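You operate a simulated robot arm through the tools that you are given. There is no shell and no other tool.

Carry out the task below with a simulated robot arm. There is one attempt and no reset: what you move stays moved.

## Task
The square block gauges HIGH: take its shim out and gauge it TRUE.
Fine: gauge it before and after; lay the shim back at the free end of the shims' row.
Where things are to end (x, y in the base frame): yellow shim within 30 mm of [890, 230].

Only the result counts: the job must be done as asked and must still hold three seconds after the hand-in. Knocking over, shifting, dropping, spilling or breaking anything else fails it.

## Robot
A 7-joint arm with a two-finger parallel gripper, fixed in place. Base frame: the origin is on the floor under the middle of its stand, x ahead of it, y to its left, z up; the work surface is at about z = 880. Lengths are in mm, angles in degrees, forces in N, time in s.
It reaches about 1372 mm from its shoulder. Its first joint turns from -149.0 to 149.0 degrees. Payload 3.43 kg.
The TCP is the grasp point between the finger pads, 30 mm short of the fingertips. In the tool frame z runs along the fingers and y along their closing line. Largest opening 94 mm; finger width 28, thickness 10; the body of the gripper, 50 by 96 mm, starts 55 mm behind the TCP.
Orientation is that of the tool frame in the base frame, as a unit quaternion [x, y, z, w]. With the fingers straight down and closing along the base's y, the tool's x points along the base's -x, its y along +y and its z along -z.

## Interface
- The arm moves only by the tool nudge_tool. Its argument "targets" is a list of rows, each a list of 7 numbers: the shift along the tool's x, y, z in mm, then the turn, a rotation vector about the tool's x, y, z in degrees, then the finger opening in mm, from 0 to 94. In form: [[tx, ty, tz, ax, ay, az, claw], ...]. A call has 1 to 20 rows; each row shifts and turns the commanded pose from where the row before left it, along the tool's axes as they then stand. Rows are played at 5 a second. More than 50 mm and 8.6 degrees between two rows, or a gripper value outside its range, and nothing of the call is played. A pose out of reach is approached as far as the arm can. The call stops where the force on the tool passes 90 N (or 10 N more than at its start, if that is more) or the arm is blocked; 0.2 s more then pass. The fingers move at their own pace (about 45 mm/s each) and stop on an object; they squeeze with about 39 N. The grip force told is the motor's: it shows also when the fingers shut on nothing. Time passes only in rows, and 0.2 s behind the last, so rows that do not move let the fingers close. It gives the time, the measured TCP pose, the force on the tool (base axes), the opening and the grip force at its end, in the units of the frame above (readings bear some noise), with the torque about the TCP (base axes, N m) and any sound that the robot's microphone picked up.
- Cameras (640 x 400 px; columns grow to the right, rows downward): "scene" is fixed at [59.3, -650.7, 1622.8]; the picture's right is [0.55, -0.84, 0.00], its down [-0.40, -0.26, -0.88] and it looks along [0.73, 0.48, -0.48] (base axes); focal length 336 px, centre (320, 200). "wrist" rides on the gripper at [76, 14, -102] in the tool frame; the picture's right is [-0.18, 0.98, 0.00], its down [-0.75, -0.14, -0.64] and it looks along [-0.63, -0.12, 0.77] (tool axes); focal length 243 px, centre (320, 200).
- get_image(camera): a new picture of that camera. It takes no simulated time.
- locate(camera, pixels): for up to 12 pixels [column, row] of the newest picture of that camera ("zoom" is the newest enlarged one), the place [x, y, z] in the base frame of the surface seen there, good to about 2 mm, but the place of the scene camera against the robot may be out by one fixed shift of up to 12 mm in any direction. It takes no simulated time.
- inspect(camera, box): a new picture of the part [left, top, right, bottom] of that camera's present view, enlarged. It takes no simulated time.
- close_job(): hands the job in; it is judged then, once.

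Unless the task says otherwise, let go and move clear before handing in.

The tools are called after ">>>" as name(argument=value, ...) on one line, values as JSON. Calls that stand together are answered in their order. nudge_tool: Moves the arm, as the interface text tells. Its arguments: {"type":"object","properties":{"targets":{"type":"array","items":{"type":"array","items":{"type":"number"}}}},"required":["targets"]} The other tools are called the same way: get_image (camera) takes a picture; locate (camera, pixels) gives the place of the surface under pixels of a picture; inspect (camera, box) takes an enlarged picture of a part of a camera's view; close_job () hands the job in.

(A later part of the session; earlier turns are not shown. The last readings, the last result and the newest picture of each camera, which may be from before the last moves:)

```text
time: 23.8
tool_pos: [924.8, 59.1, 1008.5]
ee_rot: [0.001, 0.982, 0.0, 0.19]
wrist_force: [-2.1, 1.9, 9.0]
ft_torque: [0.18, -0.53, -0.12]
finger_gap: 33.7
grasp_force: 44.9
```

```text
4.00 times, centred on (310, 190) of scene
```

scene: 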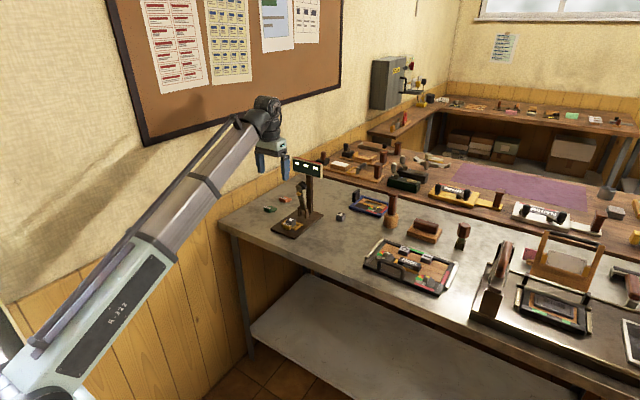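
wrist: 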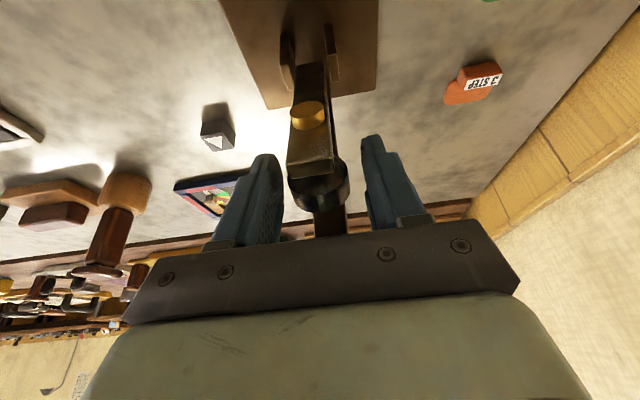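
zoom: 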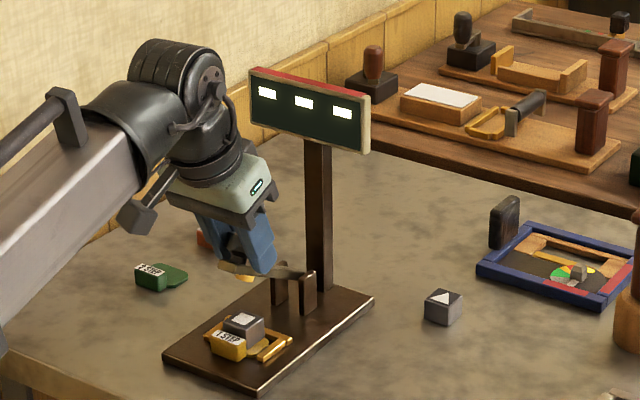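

The lever is now ~30° above horizontal, still held. I'll continue to about 68°, adding a small outward correction for the 7 N radial push.

>>> nudge_tool(targets=[[5.2, 0, 2.4, 0, 0, 0, 20], [5.1, 0, 2.6, 0, 0, 0, 20], [4.55, 0, 3.35, 0, 0, 0, 20], [4.5, 0, 3.55, 0, 0, 0, 20], [4.2, 0, 3.8, 0, 0, 0, 20], [4.2, 0, 4.0, 0, 0, 0, 20], [0, 0, 0, 0, 0, 0, 20]])

>>> inspect(camera="wrist", box=[240, 110, 400, 240])

>>> inspect(camera="scene", box=[275, 140, 345, 240])

```text
time: 25.4
tool_pos: [907.6, 61.4, 978.6]
ee_rot: [0.0, 0.982, -0.001, 0.19]
wrist_force: [1.4, 6.7, 1.8]
ft_torque: [0.21, -0.16, 0.0]
finger_gap: 33.3
grasp_force: 42.7
```

```text
3.08 times, centred on (320, 175) of wrist
```

zoom: 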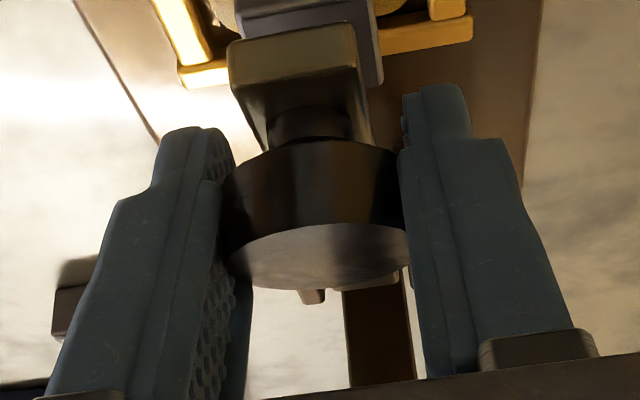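

```text
4.00 times, centred on (310, 190) of scene
```

zoom: 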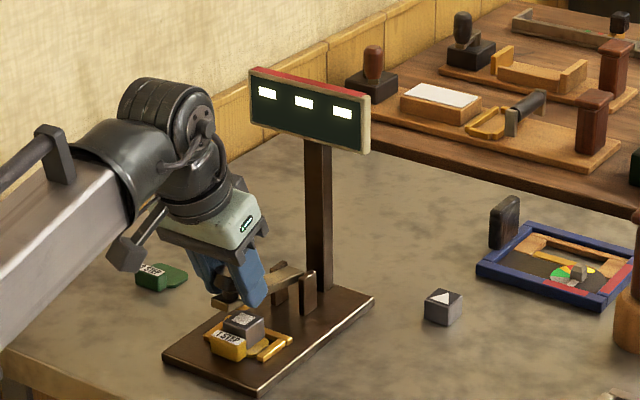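

The lever is about 12° above horizontal with the brass tip just over the block. I'll lower by 6° more and check force and display.

>>> nudge_tool(targets=[[3.75, -0.3, 4.25, 0, 0, 0, 20], [3.7, -0.3, 4.35, 0, 0, 0, 20], [0, 0, 0, 0, 0, 0, 20]])

>>> inspect(camera="scene", box=[275, 140, 345, 240])

>>> inspect(camera="wrist", box=[240, 70, 400, 220])

```text
time: 26.2
tool_pos: [903.1, 59.3, 967.9]
ee_rot: [0.0, 0.981, 0.001, 0.192]
wrist_force: [8.3, 15.8, 10.0]
ft_torque: [-0.11, -1.34, 0.07]
finger_gap: 33.6
grasp_force: 45.4
```

```text
4.00 times, centred on (310, 190) of scene
```

zoom: 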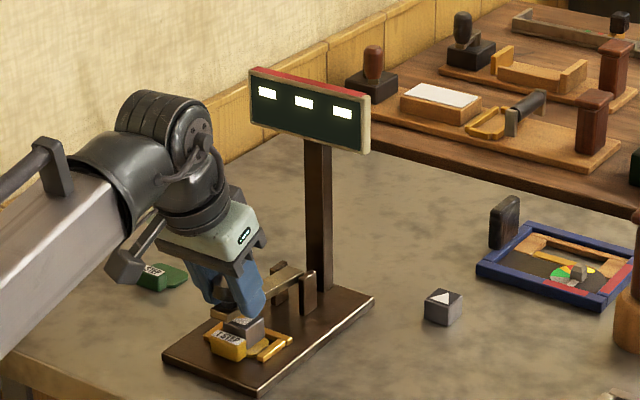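

```text
2.67 times, centred on (320, 145) of wrist
```

zoom: 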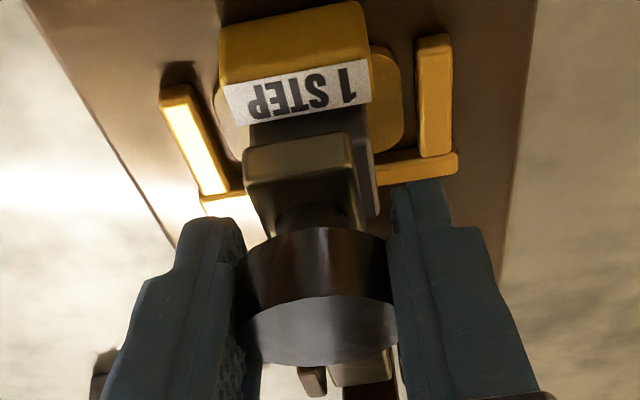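

The display still shows plain white, so no contact yet; the 15.8 N side force says I should shift back +0.8 mm in y. I'll lower a further 2 × 3 mm.

>>> nudge_tool(targets=[[1.6, 0.5, 2.6, 0, 0, 0, 20], [1.5, 0.4, 2.7, 0, 0, 0, 20], [0, 0, 0, 0, 0, 0, 20]])

>>> inspect(camera="scene", box=[275, 140, 345, 240])

>>> inspect(camera="wrist", box=[240, 70, 400, 220])

```text
time: 27.0
tool_pos: [901.5, 59.7, 961.3]
ee_rot: [0.0, 0.982, 0.0, 0.191]
wrist_force: [3.8, 7.4, 10.5]
ft_torque: [0.21, -1.2, -0.04]
finger_gap: 33.4
grasp_force: 44.4
```

```text
4.00 times, centred on (310, 190) of scene
```

zoom: 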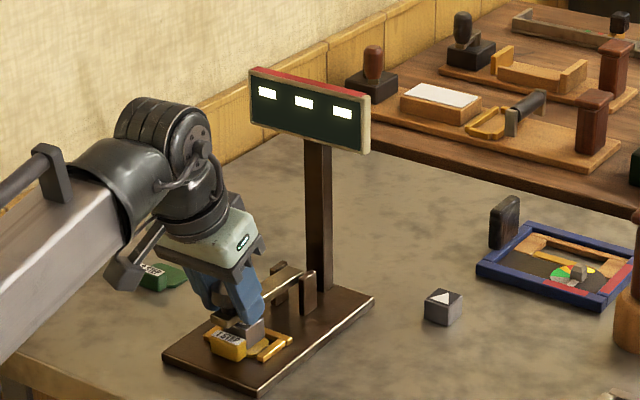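

```text
2.67 times, centred on (320, 145) of wrist
```

zoom: 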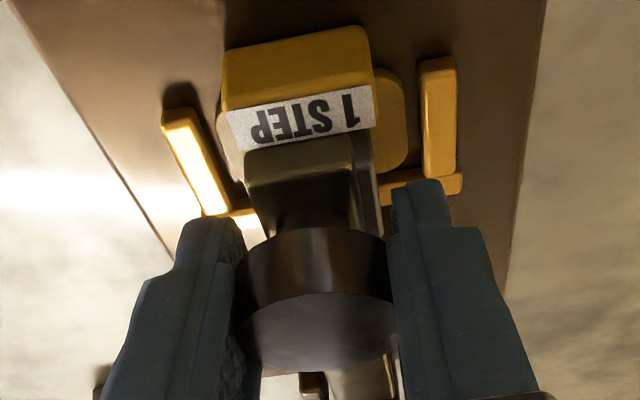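

Still no light and no rise in downward force (torque −1.2 is just pad twist). I'll lower another 3 mm per row, two rows.

>>> nudge_tool(targets=[[1.6, 0.2, 2.5, 0, 0, 0, 20], [1.5, 0.2, 2.6, 0, 0, 0, 20], [0, 0, 0, 0, 0, 0, 20]])

>>> inspect(camera="scene", box=[275, 140, 345, 240])

>>> inspect(camera="wrist", box=[240, 70, 400, 220])

```text
time: 27.8
tool_pos: [901.6, 59.8, 956.8]
ee_rot: [0.0, 0.981, -0.001, 0.192]
wrist_force: [4.5, -0.8, 22.9]
ft_torque: [0.11, -1.0, -0.05]
finger_gap: 33.6
grasp_force: 44.5
```

```text
4.00 times, centred on (310, 190) of scene
```

zoom: 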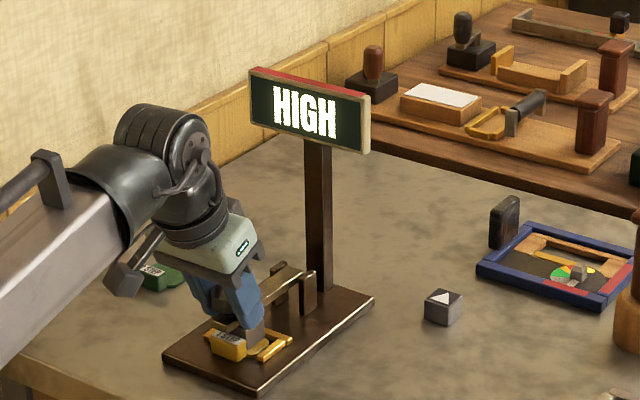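

```text
2.67 times, centred on (320, 145) of wrist
```

zoom: 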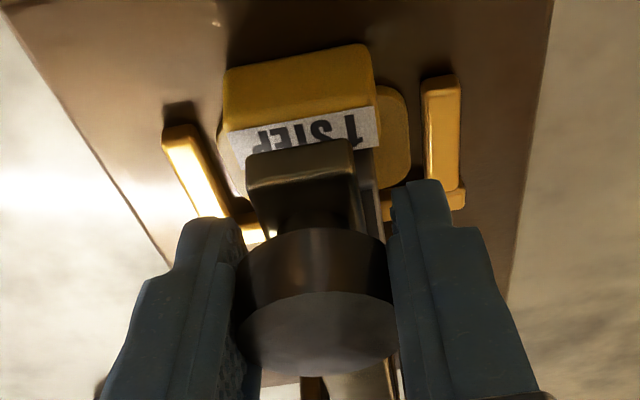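

The display now reads "HIGH" – the before-gauging is achieved. I'll hold it for a moment, then raise the lever back along the arc.

>>> nudge_tool(targets=[[0, 0, 0, 0, 0, 0, 20], [0, 0, 0, 0, 0, 0, 20], [0, 0, 0, 0, 0, 0, 20], [0, 0, 0, 0, 0, 0, 20], [0, 0, 0, 0, 0, 0, 20]])

>>> inspect(camera="scene", box=[275, 140, 345, 240])

```text
time: 29.0
tool_pos: [901.4, 59.7, 957.3]
ee_rot: [0.0, 0.981, 0.0, 0.192]
wrist_force: [6.5, -8.1, 25.0]
ft_torque: [0.09, -0.88, -0.05]
finger_gap: 33.2
grasp_force: 44.9
```

```text
4.00 times, centred on (310, 190) of scene
```

zoom: 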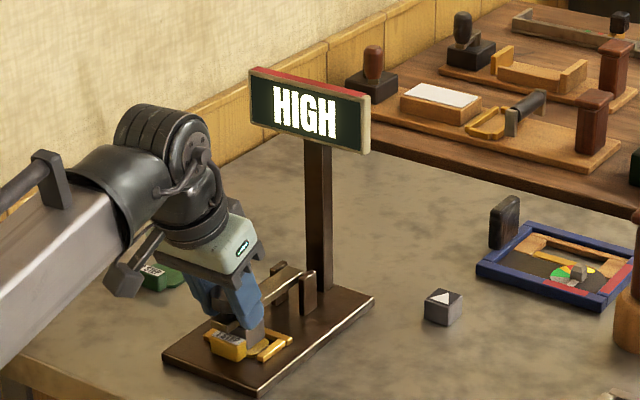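

"HIGH" stayed lit for a full second with steady 25 N. I'll raise the lever by reversing the same arc up to about 32° of swing.

>>> nudge_tool(targets=[[-1.5, -0.3, -2.6, 0, 0, 0, 20], [-1.6, 0, -2.5, 0, 0, 0, 20], [-1.5, 0, -2.7, 0, 0, 0, 20], [-1.6, 0, -2.6, 0, 0, 0, 20], [-3.7, 0, -4.35, 0, 0, 0, 20], [-3.75, 0, -4.25, 0, 0, 0, 20], [-4.2, 0, -4.0, 0, 0, 0, 20], [-4.2, 0, -3.8, 0, 0, 0, 20], [-4.5, 0, -3.55, 0, 0, 0, 20], [-4.55, 0, -3.35, 0, 0, 0, 20], [-5.1, 0, -2.6, 0, 0, 0, 20], [-5.2, 0, -2.4, 0, 0, 0, 20], [-5.2, 0, -2.4, 0, 0, 0, 20], [-5.2, 0, -2.2, 0, 0, 0, 20], [-5.4, 0, -1.9, 0, 0, 0, 20], [-5.4, 0, -1.7, 0, 0, 0, 20], [0, 0, 0, 0, 0, 0, 20]])

>>> inspect(camera="scene", box=[275, 140, 345, 240])

>>> inspect(camera="wrist", box=[240, 70, 400, 220])

```text
time: 32.6
tool_pos: [943.3, 59.8, 1023.3]
ee_rot: [0.0, 0.982, 0.0, 0.191]
wrist_force: [-13.9, 1.0, 1.1]
ft_torque: [0.05, 1.24, -0.06]
finger_gap: 33.3
grasp_force: 45.1
```

```text
4.00 times, centred on (310, 190) of scene
```

zoom: 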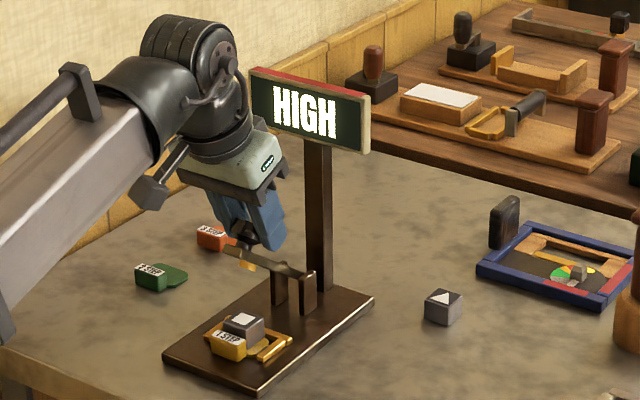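

```text
2.67 times, centred on (320, 145) of wrist
```

zoom: 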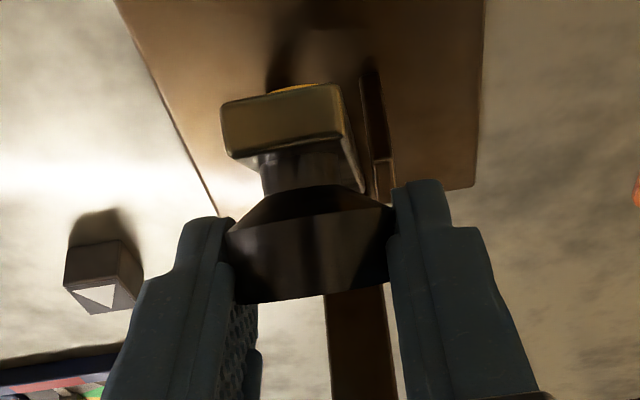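

The display latches "HIGH". I'll raise the lever nearly upright, then open and let it settle the last few degrees.

>>> nudge_tool(targets=[[-5.5, 0, -1.25, 0, 0, 0, 20], [-5.5, 0, -1.1, 0, 0, 0, 20], [-5.7, 0, -0.7, 0, 0, 0, 20], [-5.7, 0, -0.5, 0, 0, 0, 20], [-5.7, 0, -0.15, 0, 0, 0, 20], [-5.7, 0, 0, 0, 0, 0, 20], [-5.7, 0, 0.35, 0, 0, 0, 20], [0, 0, 0, 0, 0, 0, 20], [0, 0, 0, 0, 0, 0, 45], [0, 0, 0, 0, 0, 0, 60], [0, 0, 0, 0, 0, 0, 60]])

>>> inspect(camera="scene", box=[275, 140, 345, 240])

>>> inspect(camera="wrist", box=[240, 70, 400, 220])

```text
time: 35.0
tool_pos: [978.7, 60.9, 1041.7]
ee_rot: [0.0, 0.982, 0.0, 0.191]
wrist_force: [-0.4, -0.1, -0.6]
ft_torque: [0.02, 0.03, 0.01]
finger_gap: 60.0
grasp_force: 0.1
```

```text
4.00 times, centred on (310, 190) of scene
```

zoom: 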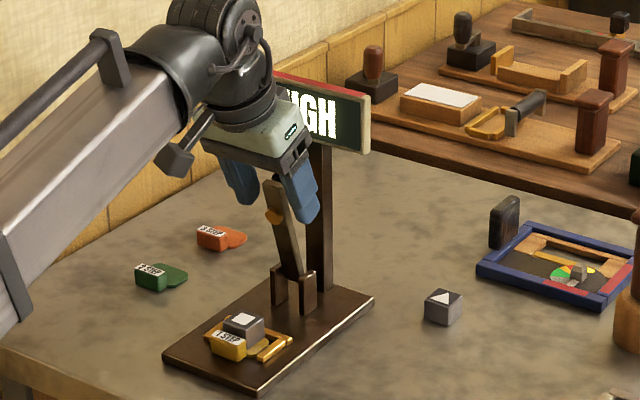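

```text
2.67 times, centred on (320, 145) of wrist
```

zoom: 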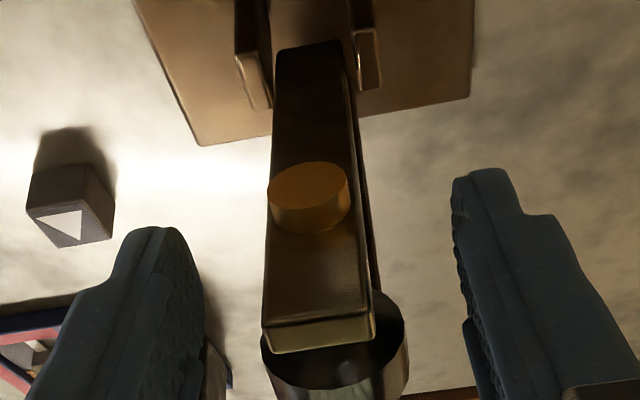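

The lever is upright again and the display still shows HIGH. I'll retreat up and back from the lever, reduce the tilt to 12°, and look at the nest, block and shims.

>>> nudge_tool(targets=[[0, 0, -25, 0, 0, 0, 60], [0, 0, -25, 0, 0, 0, 60], [0, 0, -25, 0, 0, 0, 60], [15, 0, -10, 0, 5, 0, 60], [15, 0, -10, 0, 5, 0, 60], [0, 0, 0, 0, 0, 0, 60]])

>>> get_image(camera="wrist")

```text
time: 36.4
tool_pos: [914.6, 58.7, 1118.7]
ee_rot: [0.0, 0.995, -0.001, 0.103]
wrist_force: [-0.6, -0.3, 0.3]
ft_torque: [0.03, -0.04, -0.01]
finger_gap: 60.0
grasp_force: 0.1
```

```text
taken
```

wrist: 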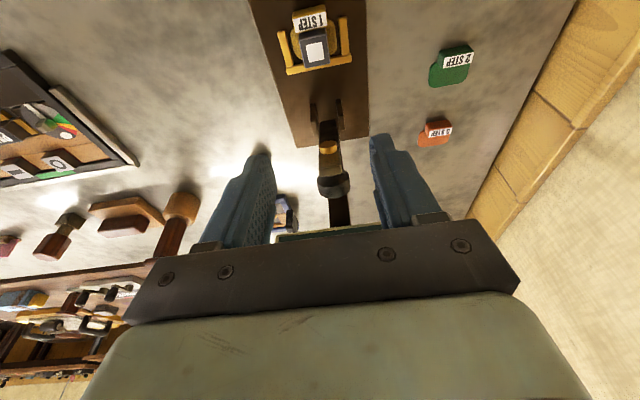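

Nest, block and both other shims are in view. I'll zoom in to measure each.

>>> inspect(camera="wrist", box=[265, 0, 365, 80])

>>> locate(camera="zoom", pixels=[[320, 300], [245, 250], [380, 245], [390, 410], [258, 400], [180, 60], [385, 50], [215, 50], [395, 110], [120, 250], [480, 130], [165, 400]])

>>> inspect(camera="wrist", box=[405, 30, 495, 155])

```text
5.00 times, centred on (315, 40) of wrist
```

zoom: 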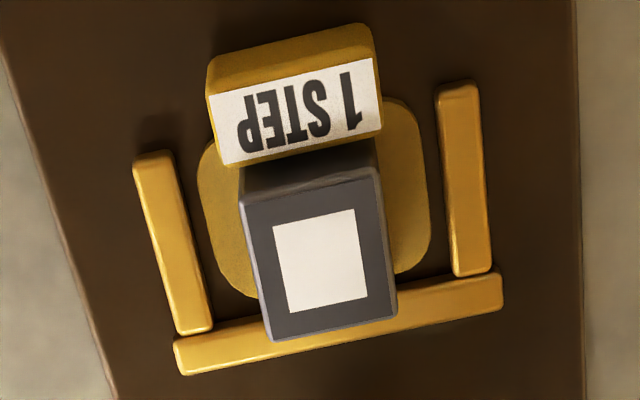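

```text
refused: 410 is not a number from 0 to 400
```

```text
3.20 times, centred on (450, 92) of wrist
```

zoom: 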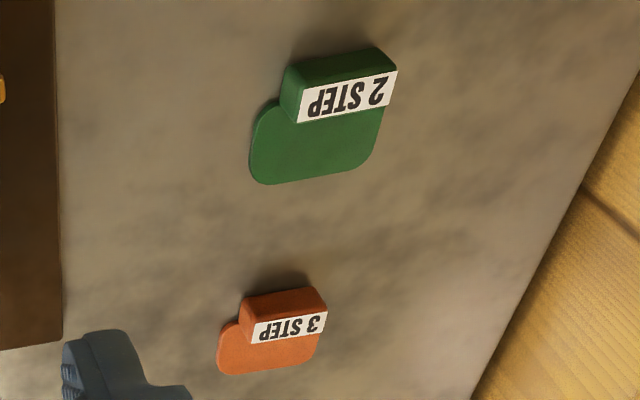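

>>> locate(camera="zoom", pixels=[[335, 70], [285, 75], [375, 55], [255, 165], [375, 165], [310, 180], [280, 298], [325, 300], [222, 370], [310, 368], [315, 140], [265, 360]])

>>> inspect(camera="wrist", box=[265, 0, 365, 80])

>>> locate(camera="zoom", pixels=[[320, 260], [246, 180], [378, 175], [392, 310], [272, 335], [215, 85], [378, 70], [290, 45], [190, 330], [480, 260], [455, 95], [148, 165]])

```text
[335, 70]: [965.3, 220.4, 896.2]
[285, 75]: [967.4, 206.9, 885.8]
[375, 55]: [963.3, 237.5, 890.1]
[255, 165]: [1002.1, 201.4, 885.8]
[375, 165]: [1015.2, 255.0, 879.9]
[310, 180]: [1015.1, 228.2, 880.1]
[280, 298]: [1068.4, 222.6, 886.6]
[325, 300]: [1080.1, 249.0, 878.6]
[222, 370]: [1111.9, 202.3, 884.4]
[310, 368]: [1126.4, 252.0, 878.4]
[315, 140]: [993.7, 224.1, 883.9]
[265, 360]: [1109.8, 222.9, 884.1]
```

```text
5.00 times, centred on (315, 40) of wrist
```

zoom: 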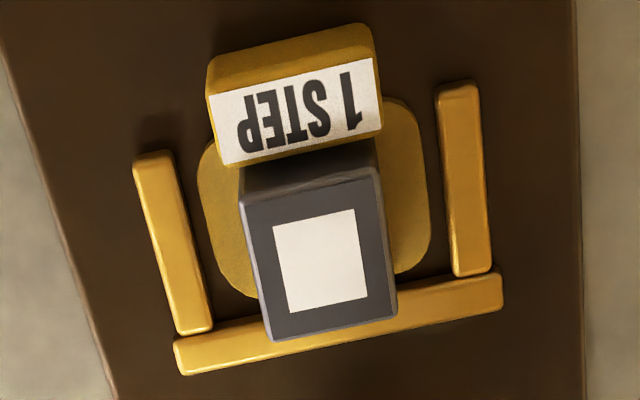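

```text
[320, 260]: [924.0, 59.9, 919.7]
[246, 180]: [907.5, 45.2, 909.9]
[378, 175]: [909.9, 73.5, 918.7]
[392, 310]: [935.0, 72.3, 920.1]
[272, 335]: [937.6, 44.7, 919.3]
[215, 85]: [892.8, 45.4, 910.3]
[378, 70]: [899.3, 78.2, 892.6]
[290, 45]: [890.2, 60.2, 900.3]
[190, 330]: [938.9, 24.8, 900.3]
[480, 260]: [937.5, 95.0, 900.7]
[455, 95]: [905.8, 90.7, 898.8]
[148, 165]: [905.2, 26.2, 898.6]
```

Block measured: x 909–937, y 45–73, top z≈920, centre [923.5, 59.3]; fences top out at z≈900. I'll go down above the block with the fingers opened to 40 mm, which fits between the fences.

>>> nudge_tool(targets=[[5.9, 0.2, 31.6, 0, 0, 0, 40], [5.9, 0.2, 31.6, 0, 0, 0, 40], [5.9, 0.2, 31.6, 0, 0, 0, 40], [5.9, 0, 31.6, 0, 0, 0, 40], [0, 0, 0, 0, 0, 0, 40]])

>>> get_image(camera="wrist")

>>> inspect(camera="scene", box=[275, 140, 345, 240])

```text
time: 37.6
tool_pos: [917.0, 61.4, 992.0]
ee_rot: [0.0, 0.995, -0.001, 0.104]
wrist_force: [-0.3, -0.8, -0.2]
ft_torque: [0.02, 0.01, 0.0]
finger_gap: 40.0
grasp_force: 0.1
```

```text
taken
```

wrist: 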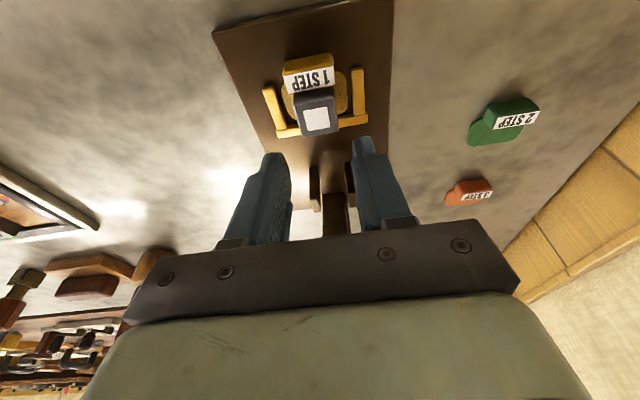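

```text
4.00 times, centred on (310, 190) of scene
```

zoom: 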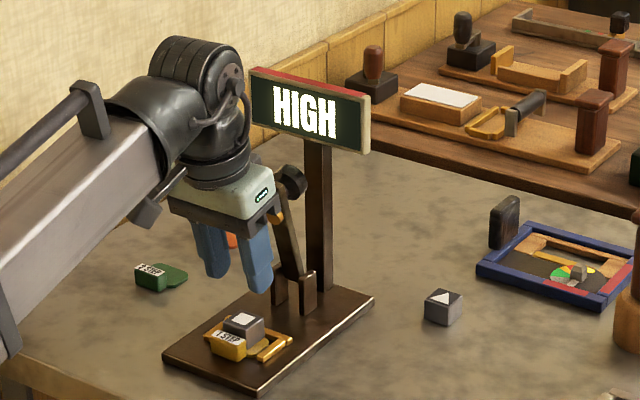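

The gripper is over the block; estimated y is about 60.5, so I'll shift −1.2 mm while descending, stopping with the fingertips just above block top first.

>>> nudge_tool(targets=[[3.8, -0.6, 18.8, 0, 0, 0, 40], [3.0, -0.6, 15, 0, 0, 0, 40], [0, 0, 0, 0, 0, 0, 40]])

>>> inspect(camera="wrist", box=[230, 70, 400, 220])

>>> inspect(camera="scene", box=[285, 185, 330, 240])

```text
time: 38.4
tool_pos: [919.3, 59.1, 956.2]
ee_rot: [-0.001, 0.995, 0.001, 0.104]
wrist_force: [0.0, -0.2, 0.3]
ft_torque: [0.03, -0.01, 0.02]
finger_gap: 40.4
grasp_force: 0.0
```

```text
2.67 times, centred on (315, 145) of wrist
```

zoom: 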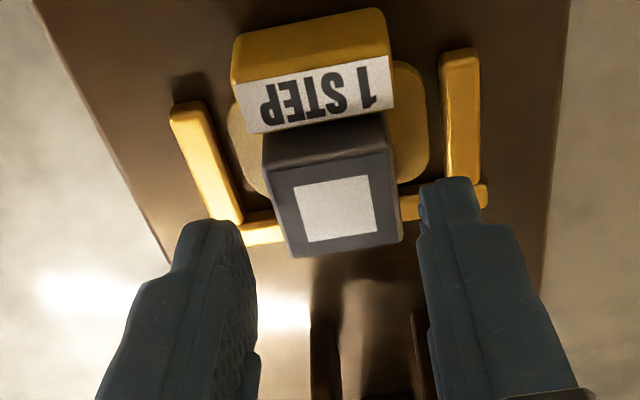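

```text
7.27 times, centred on (308, 212) of scene
```

zoom: 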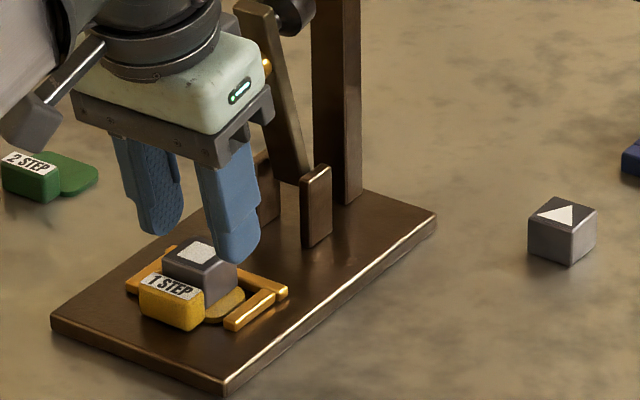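

The fingertips are centred on the block at z≈927. I'll descend the last 22 mm and close on the block.

>>> nudge_tool(targets=[[3.2, 0, 10.5, 0, 0, 0, 40], [3.2, 0, 10.5, 0, 0, 0, 40], [0, 0, 0, 0, 0, 0, 40]])

>>> inspect(camera="wrist", box=[230, 70, 400, 220])

>>> inspect(camera="scene", box=[285, 185, 330, 240])

```text
time: 39.2
tool_pos: [916.9, 57.3, 934.5]
ee_rot: [0.0, 0.995, 0.0, 0.104]
wrist_force: [0.5, 0.2, -0.2]
ft_torque: [0.01, 0.02, 0.0]
finger_gap: 40.0
grasp_force: 0.1
```

```text
2.67 times, centred on (315, 145) of wrist
```

zoom: 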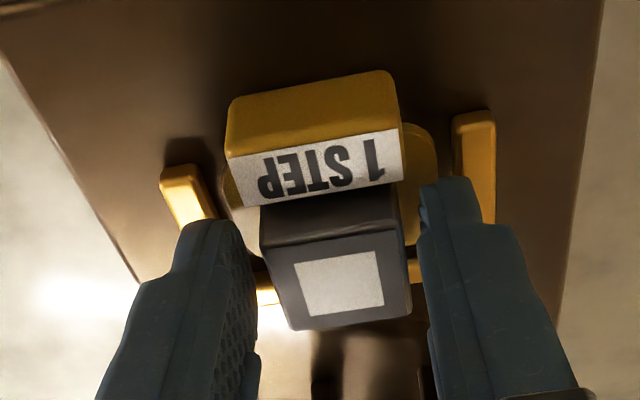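

```text
7.27 times, centred on (308, 212) of scene
```

zoom: 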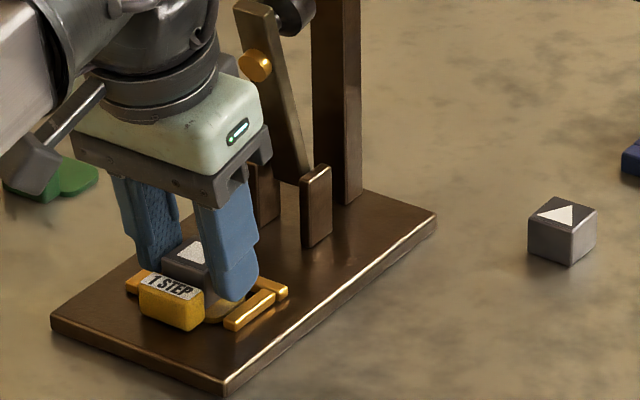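

The fingers straddle the block with similar gaps either side and no contact. I'll close on it.

>>> nudge_tool(targets=[[0, 0.5, 0, 0, 0, 0, 34], [0, 0, 0, 0, 0, 0, 28], [0, 0, 0, 0, 0, 0, 20], [0, 0, 0, 0, 0, 0, 20], [0, 0, 0, 0, 0, 0, 20]])

>>> inspect(camera="wrist", box=[230, 70, 400, 220])

```text
time: 40.4
tool_pos: [916.3, 59.2, 933.5]
ee_rot: [-0.001, 0.995, 0.0, 0.105]
wrist_force: [0.6, 0.1, 0.1]
ft_torque: [-0.01, 0.01, -0.01]
finger_gap: 29.6
grasp_force: 38.7
```

```text
2.67 times, centred on (315, 145) of wrist
```

zoom: 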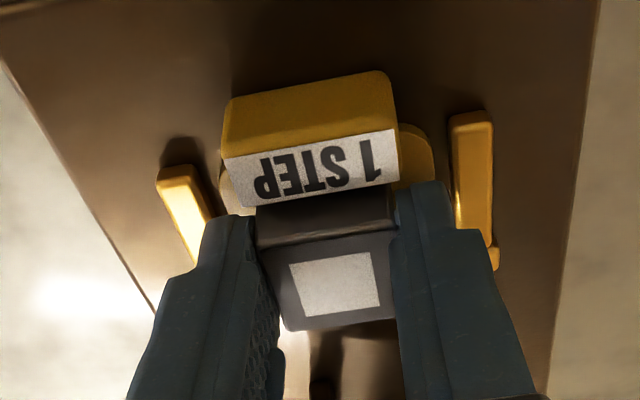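

The block is gripped (gap 29.6 mm, 39 N). I'll lift it straight up 42 mm and confirm that the shim stays behind.

>>> nudge_tool(targets=[[-1.0, 0, -5, 0, 0, 0, 20], [-3.1, 0, -15, 0, 0, 0, 20], [-4.3, 0, -21, 0, 0, 0, 20], [0, 0, 0, 0, 0, 0, 20]])

>>> get_image(camera="wrist")

>>> inspect(camera="scene", box=[275, 160, 345, 245])

```text
time: 41.4
tool_pos: [915.9, 58.9, 974.7]
ee_rot: [0.0, 0.995, 0.001, 0.104]
wrist_force: [0.4, 1.0, -2.4]
ft_torque: [0.01, -0.01, -0.02]
finger_gap: 29.6
grasp_force: 38.9
```

```text
taken
```

wrist: 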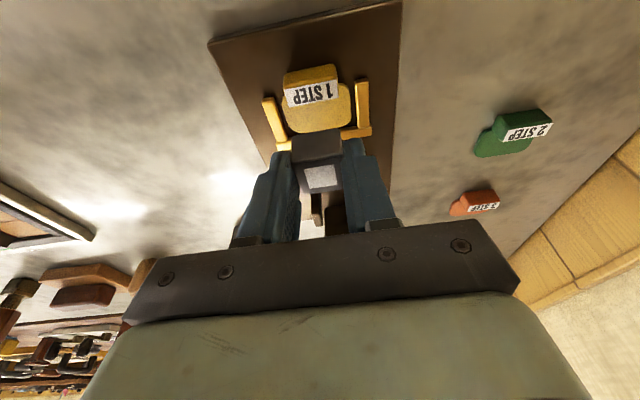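

```text
4.71 times, centred on (310, 202) of scene
```

zoom: 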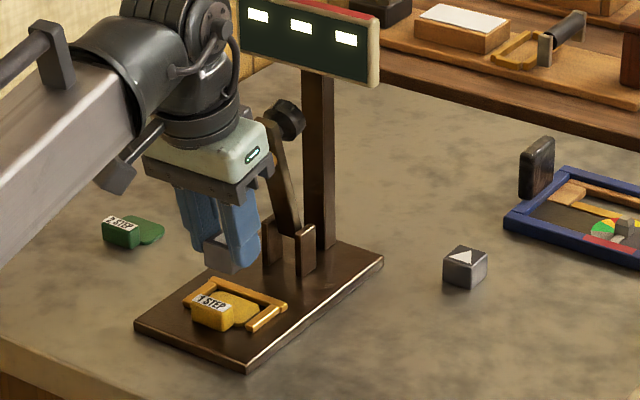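

The block is lifted clear and the shim stays in the nest; the display has gone back to blank. I'll note the shim's position and then carry the block sideways to free bench at about [924, 155].

>>> inspect(camera="wrist", box=[240, 40, 400, 160])

>>> locate(camera="zoom", pixels=[[285, 120], [180, 130], [380, 100], [170, 200], [400, 180], [200, 260], [420, 330], [440, 250], [310, 330], [190, 355], [285, 215], [410, 340]])

>>> nudge_tool(targets=[[0, 24, 0, 0, 0, 0, 20], [0, 24, 0, 0, 0, 0, 20], [0, 24, 0, 0, 0, 0, 20], [0, 24, 0, 0, 0, 0, 20], [0, 0, 0, 0, 0, 0, 20]])

>>> get_image(camera="wrist")

>>> inspect(camera="scene", box=[255, 160, 345, 245])

```text
3.33 times, centred on (320, 100) of wrist
```

zoom: 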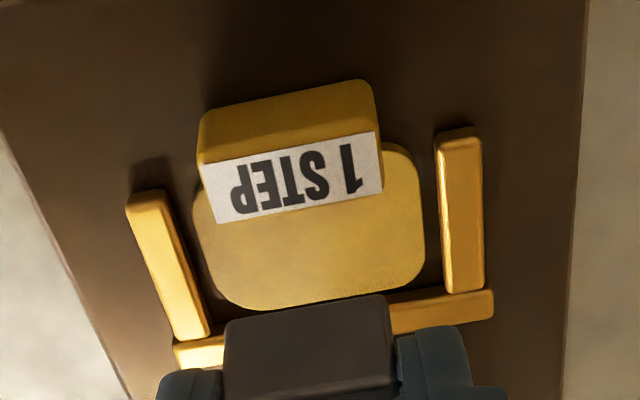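

```text
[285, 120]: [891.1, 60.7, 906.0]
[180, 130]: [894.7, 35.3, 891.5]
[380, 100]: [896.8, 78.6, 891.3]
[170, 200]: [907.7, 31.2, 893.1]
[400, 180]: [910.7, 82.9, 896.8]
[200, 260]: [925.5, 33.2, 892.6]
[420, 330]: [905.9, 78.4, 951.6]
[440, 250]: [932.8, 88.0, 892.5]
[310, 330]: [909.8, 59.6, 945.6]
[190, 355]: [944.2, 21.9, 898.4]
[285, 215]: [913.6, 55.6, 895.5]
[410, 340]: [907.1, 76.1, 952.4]
```

```text
time: 42.6
tool_pos: [915.9, 155.9, 978.2]
ee_rot: [0.0, 0.995, 0.0, 0.105]
wrist_force: [-0.4, -0.3, -2.0]
ft_torque: [0.0, -0.01, 0.0]
finger_gap: 29.5
grasp_force: 38.7
```

```text
taken
```

wrist: 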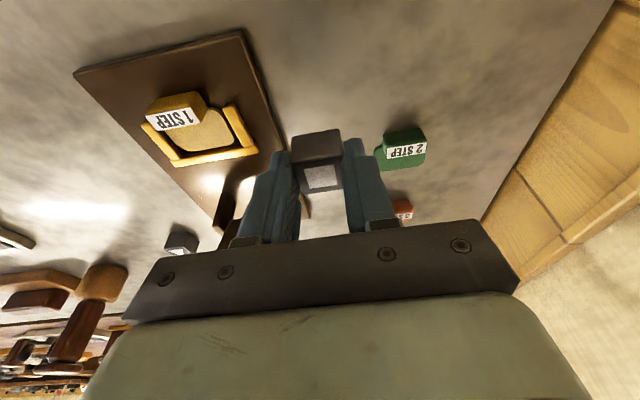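

```text
4.71 times, centred on (300, 202) of scene
```

zoom: 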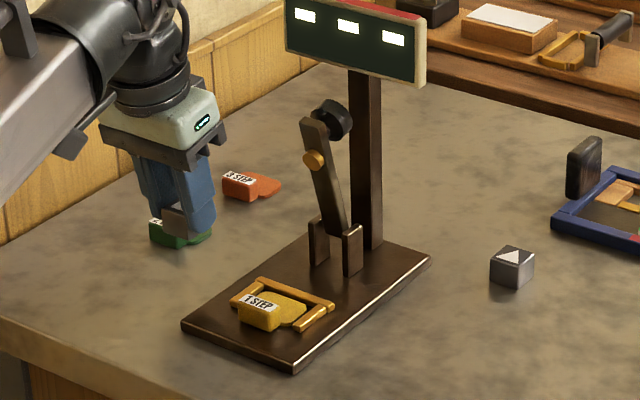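

The block is over free bench beside the gauge base. I'll lower it in steps to just above the surface (z table ≈ 880).

>>> nudge_tool(targets=[[3.7, 0, 17.6, 0, 0, 0, 20], [3.7, 0, 17.6, 0, 0, 0, 20], [3.1, 0, 14.7, 0, 0, 0, 20], [0, 0, 0, 0, 0, 0, 20]])

>>> inspect(camera="scene", box=[265, 185, 320, 240])

```text
time: 43.6
tool_pos: [915.3, 156.7, 923.7]
ee_rot: [0.0, 0.995, 0.0, 0.104]
wrist_force: [0.3, 0.8, -2.6]
ft_torque: [-0.01, 0.01, 0.01]
finger_gap: 29.3
grasp_force: 38.6
```

```text
7.27 times, centred on (292, 212) of scene
```

zoom: 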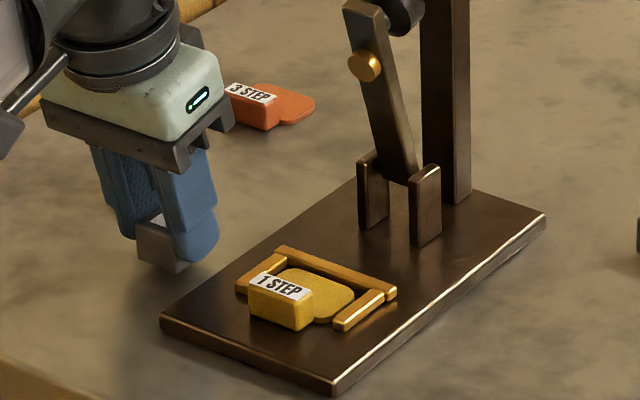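

Still about 5 mm in the air (−2.6 N is just the block's weight). I'll lower 2 mm at a time and watch for the contact force.

>>> nudge_tool(targets=[[0.4, 0, 2, 0, 0, 0, 20], [0.3, 0, 1.5, 0, 0, 0, 20], [0, 0, 0, 0, 0, 0, 20]])

```text
time: 44.4
tool_pos: [916.0, 155.3, 921.0]
ee_rot: [0.0, 0.994, 0.0, 0.105]
wrist_force: [0.1, 0.3, -1.9]
ft_torque: [0.02, 0.02, 0.01]
finger_gap: 29.1
grasp_force: 38.9
```

>>> nudge_tool(targets=[[0.3, 0, 1.5, 0, 0, 0, 20], [0.2, 0, 1.0, 0, 0, 0, 20], [0, 0, 0, 0, 0, 0, 20]])

>>> inspect(camera="scene", box=[265, 195, 305, 235])

```text
time: 45.2
tool_pos: [915.7, 155.8, 918.7]
ee_rot: [0.0, 0.995, 0.0, 0.104]
wrist_force: [-0.4, -0.2, -2.1]
ft_torque: [-0.04, -0.01, -0.03]
finger_gap: 29.6
grasp_force: 38.5
```

```text
10.00 times, centred on (285, 215) of scene
```

zoom: 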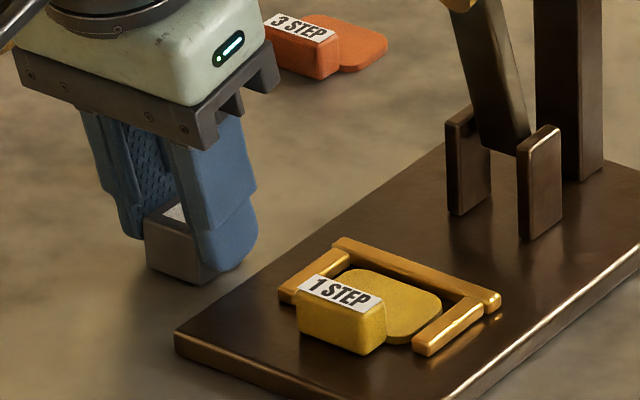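

No contact yet at TCP z≈918.7; the block looks a couple of mm above the bench. I'll go down 1 mm at a time.

>>> nudge_tool(targets=[[0.2, 0, 1, 0, 0, 0, 20], [0.2, 0, 1, 0, 0, 0, 20], [0, 0, 0, 0, 0, 0, 20]])

```text
time: 46.0
tool_pos: [915.4, 155.1, 917.1]
ee_rot: [0.0, 0.994, 0.0, 0.106]
wrist_force: [-0.2, -0.3, 14.5]
ft_torque: [0.09, 0.06, 0.0]
finger_gap: 29.4
grasp_force: 39.1
```

The force turned to +14.5 N, so the block is on the bench. I'll ease up half a millimetre and open the fingers.

>>> nudge_tool(targets=[[-0.1, 0, -0.5, 0, 0, 0, 20], [0, 0, 0, 0, 0, 0, 34], [0, 0, 0, 0, 0, 0, 46], [0, 0, 0, 0, 0, 0, 46]])

>>> inspect(camera="scene", box=[265, 195, 305, 235])

>>> get_image(camera="wrist")

```text
time: 47.0
tool_pos: [916.5, 156.2, 916.9]
ee_rot: [0.001, 0.995, 0.0, 0.103]
wrist_force: [-0.2, -0.7, -0.7]
ft_torque: [0.03, -0.02, 0.01]
finger_gap: 46.0
grasp_force: 0.0
```

```text
10.00 times, centred on (285, 215) of scene
```

zoom: 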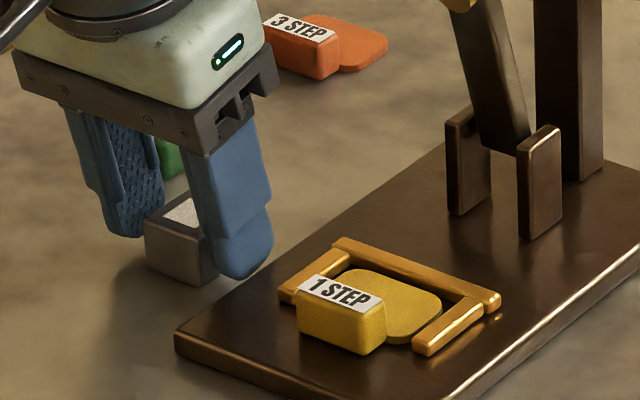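

```text
taken
```

wrist: 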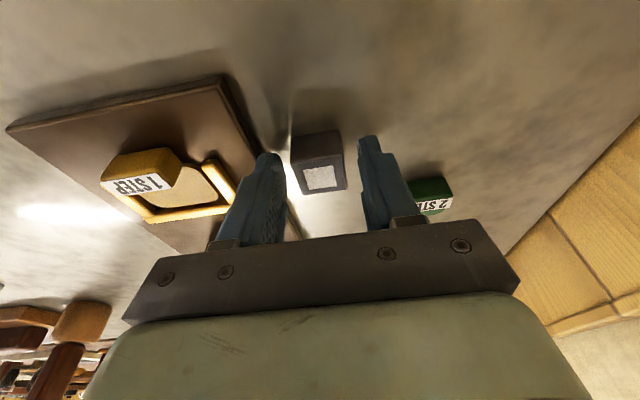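

The block stands safely on the bench. I'll lift off, and check where the bench's near edge runs so the shim's target at [890, 230] is on solid bench.

>>> nudge_tool(targets=[[-4, 0, -20, 0, 0, 0, 46], [-4, 0, -20, 0, 0, 0, 46], [-4, 0, -20, 0, 0, 0, 46], [0, 0, 0, 0, 0, 0, 46]])

>>> get_image(camera="scene")

>>> locate(camera="scene", pixels=[[240, 233], [236, 225], [260, 245], [290, 255], [246, 218], [285, 228], [275, 235]])

>>> get_image(camera="wrist")

```text
time: 48.0
tool_pos: [916.1, 157.1, 977.2]
ee_rot: [0.0, 0.995, 0.0, 0.105]
wrist_force: [-0.2, 0.4, 0.2]
ft_torque: [0.02, 0.02, 0.02]
finger_gap: 45.8
grasp_force: 0.0
```

```text
taken
```

scene: 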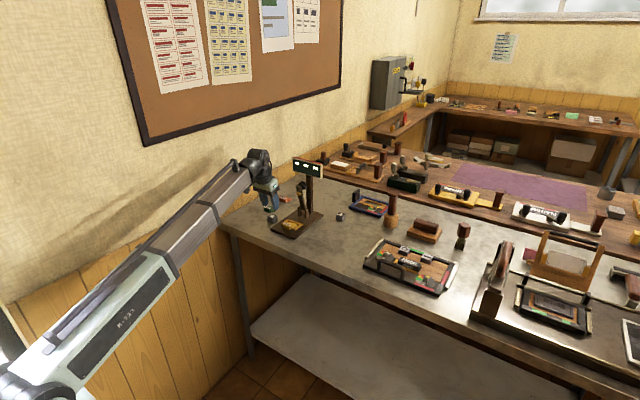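

```text
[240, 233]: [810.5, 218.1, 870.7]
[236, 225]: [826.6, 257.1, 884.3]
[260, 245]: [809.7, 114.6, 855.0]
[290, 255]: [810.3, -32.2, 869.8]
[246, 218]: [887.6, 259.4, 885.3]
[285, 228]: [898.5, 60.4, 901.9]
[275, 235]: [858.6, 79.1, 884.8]
```

```text
taken
```

wrist: 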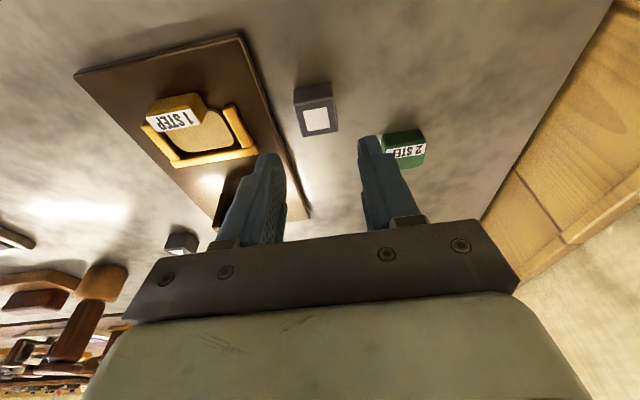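

The bench edge is at x≈800, so the target spot is on the bench. I'll move across to above the yellow shim's handle with fingers at 40 mm.

>>> nudge_tool(targets=[[6.15, -24.1, -1.3, 0, 0, 0, 42], [6.15, -24.1, -1.3, 0, 0, 0, 42], [6.15, -24.1, -1.3, 0, 0, 0, 42], [6.15, -24.1, -1.3, 0, 0, 0, 42], [0, 0, 0, 0, 0, 0, 42]])

>>> get_image(camera="wrist")

>>> inspect(camera="wrist", box=[240, 60, 400, 180])

```text
time: 49.2
tool_pos: [891.1, 59.0, 977.6]
ee_rot: [0.0, 0.995, 0.0, 0.104]
wrist_force: [0.1, -0.2, -0.2]
ft_torque: [-0.03, -0.03, -0.02]
finger_gap: 42.2
grasp_force: 0.1
```

```text
taken
```

wrist: 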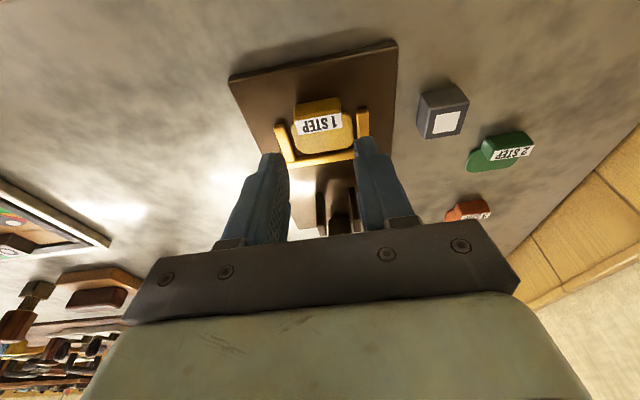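

```text
3.33 times, centred on (320, 120) of wrist
```

zoom: 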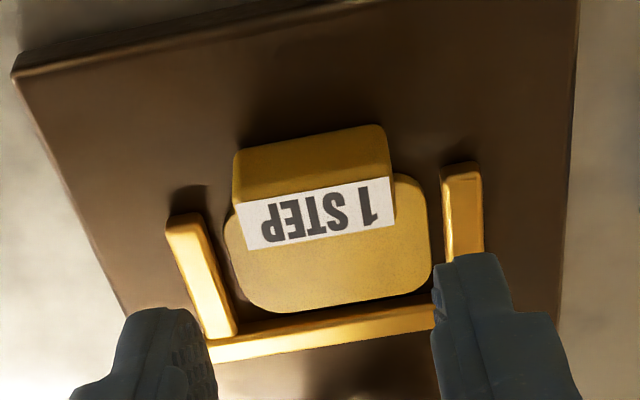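

>>> locate(camera="zoom", pixels=[[315, 165], [240, 205], [392, 185], [245, 245], [392, 222], [315, 205], [320, 230], [240, 155], [378, 130], [310, 300], [235, 225], [425, 210]])

```text
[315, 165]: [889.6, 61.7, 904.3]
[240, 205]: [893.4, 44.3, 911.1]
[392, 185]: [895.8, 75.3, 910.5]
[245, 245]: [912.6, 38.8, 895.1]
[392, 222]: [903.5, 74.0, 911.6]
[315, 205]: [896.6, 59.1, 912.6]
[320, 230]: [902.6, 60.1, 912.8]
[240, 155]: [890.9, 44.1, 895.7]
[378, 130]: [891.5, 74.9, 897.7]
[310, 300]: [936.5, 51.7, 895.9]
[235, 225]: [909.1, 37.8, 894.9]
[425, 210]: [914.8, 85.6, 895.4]
```

Handle measured: x 890–906, y 44–75.5, top z≈912; overall the shim runs x 890–938. I'll descend so the fingertips straddle the handle 10 mm deep, staying above the base plate.

>>> nudge_tool(targets=[[3, 0.1, 15.4, 0, 0, 0, 40], [3, 0.1, 15.4, 0, 0, 0, 40], [1.9, 0, 10, 0, 0, 0, 40], [0, 0, 0, 0, 0, 0, 40]])

>>> inspect(camera="wrist", box=[230, 70, 400, 220])

>>> inspect(camera="scene", box=[270, 195, 310, 240])

```text
time: 50.2
tool_pos: [890.7, 59.5, 937.2]
ee_rot: [0.0, 0.994, 0.001, 0.105]
wrist_force: [0.0, -0.1, 0.8]
ft_torque: [-0.01, 0.03, 0.0]
finger_gap: 40.1
grasp_force: 0.0
```

```text
2.67 times, centred on (315, 145) of wrist
```

zoom: 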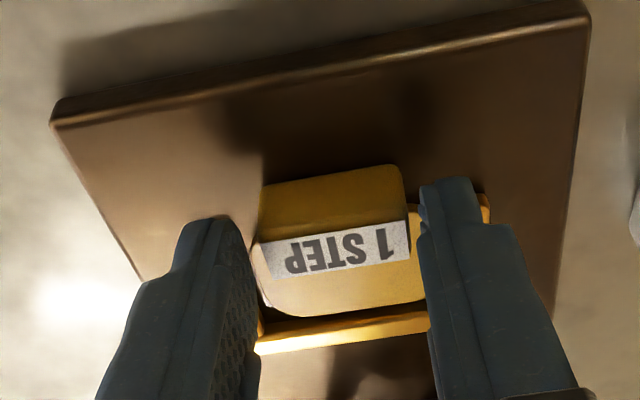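

```text
8.89 times, centred on (290, 218) of scene
```

zoom: 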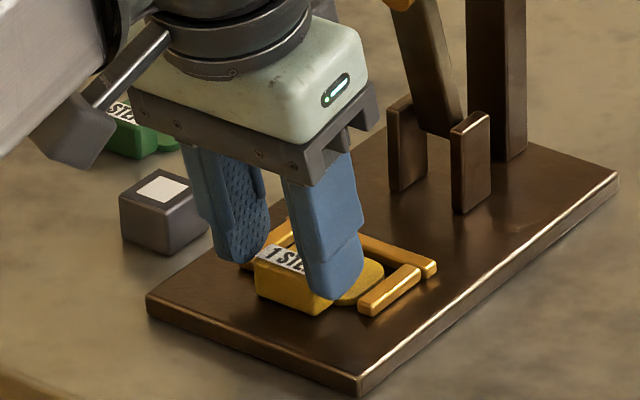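

The fingers straddle the handle with clearance. I'll go down another 6 mm and close on the handle.

>>> nudge_tool(targets=[[0.6, 0, 3.2, 0, 0, 0, 40], [0.6, 0, 3.2, 0, 0, 0, 40], [0, 0, 0, 0, 0, 0, 40]])

>>> nudge_tool(targets=[[0, 0, 0, 0, 0, 0, 36], [0, 0, 0, 0, 0, 0, 30], [0, 0, 0, 0, 0, 0, 22], [0, 0, 0, 0, 0, 0, 22]])

>>> inspect(camera="wrist", box=[230, 70, 400, 220])

```text
time: 51.0
tool_pos: [891.5, 59.4, 930.0]
ee_rot: [-0.001, 0.995, 0.0, 0.103]
wrist_force: [0.2, -0.3, -0.1]
ft_torque: [0.03, 0.01, -0.04]
finger_gap: 40.1
grasp_force: 0.1
```

```text
time: 52.0
tool_pos: [891.0, 59.8, 929.5]
ee_rot: [0.0, 0.995, 0.001, 0.105]
wrist_force: [-0.1, 0.5, -0.9]
ft_torque: [-0.02, 0.01, 0.0]
finger_gap: 33.3
grasp_force: 38.7
```

```text
2.67 times, centred on (315, 145) of wrist
```

zoom: 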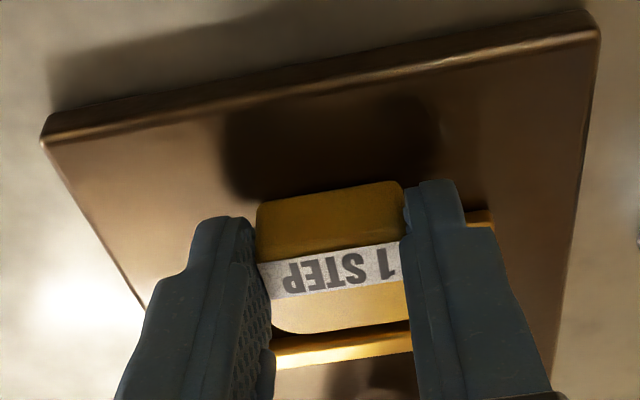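

The handle is held (gap 33.3 mm, 39 N). I'll lift it straight up 42 mm and check.

>>> nudge_tool(targets=[[-1.0, 0, -5, 0, 0, 0, 22], [-3.1, 0, -15, 0, 0, 0, 22], [-4.3, 0, -21, 0, 0, 0, 22], [0, 0, 0, 0, 0, 0, 22]])

>>> get_image(camera="wrist")

>>> inspect(camera="scene", box=[265, 175, 325, 245])

```text
time: 53.0
tool_pos: [890.8, 61.1, 972.6]
ee_rot: [0.0, 0.995, 0.0, 0.104]
wrist_force: [0.4, 0.0, -0.6]
ft_torque: [0.02, 0.03, 0.01]
finger_gap: 33.2
grasp_force: 39.1
```

```text
taken
```

wrist: 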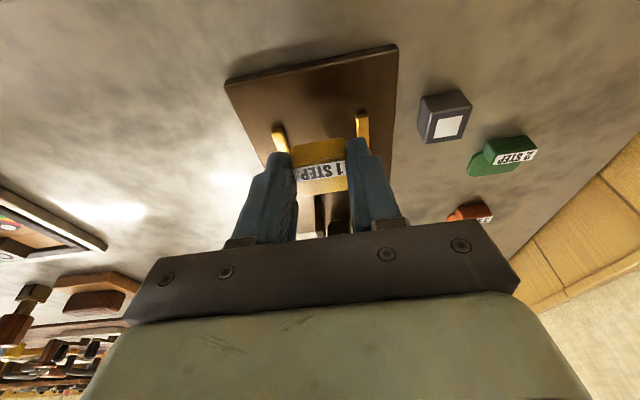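

```text
5.71 times, centred on (295, 210) of scene
```

zoom: 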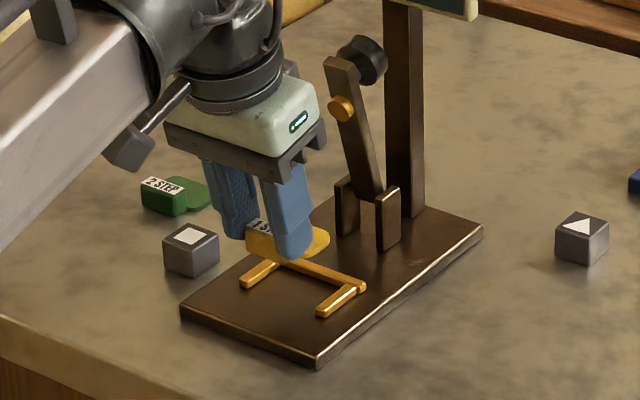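

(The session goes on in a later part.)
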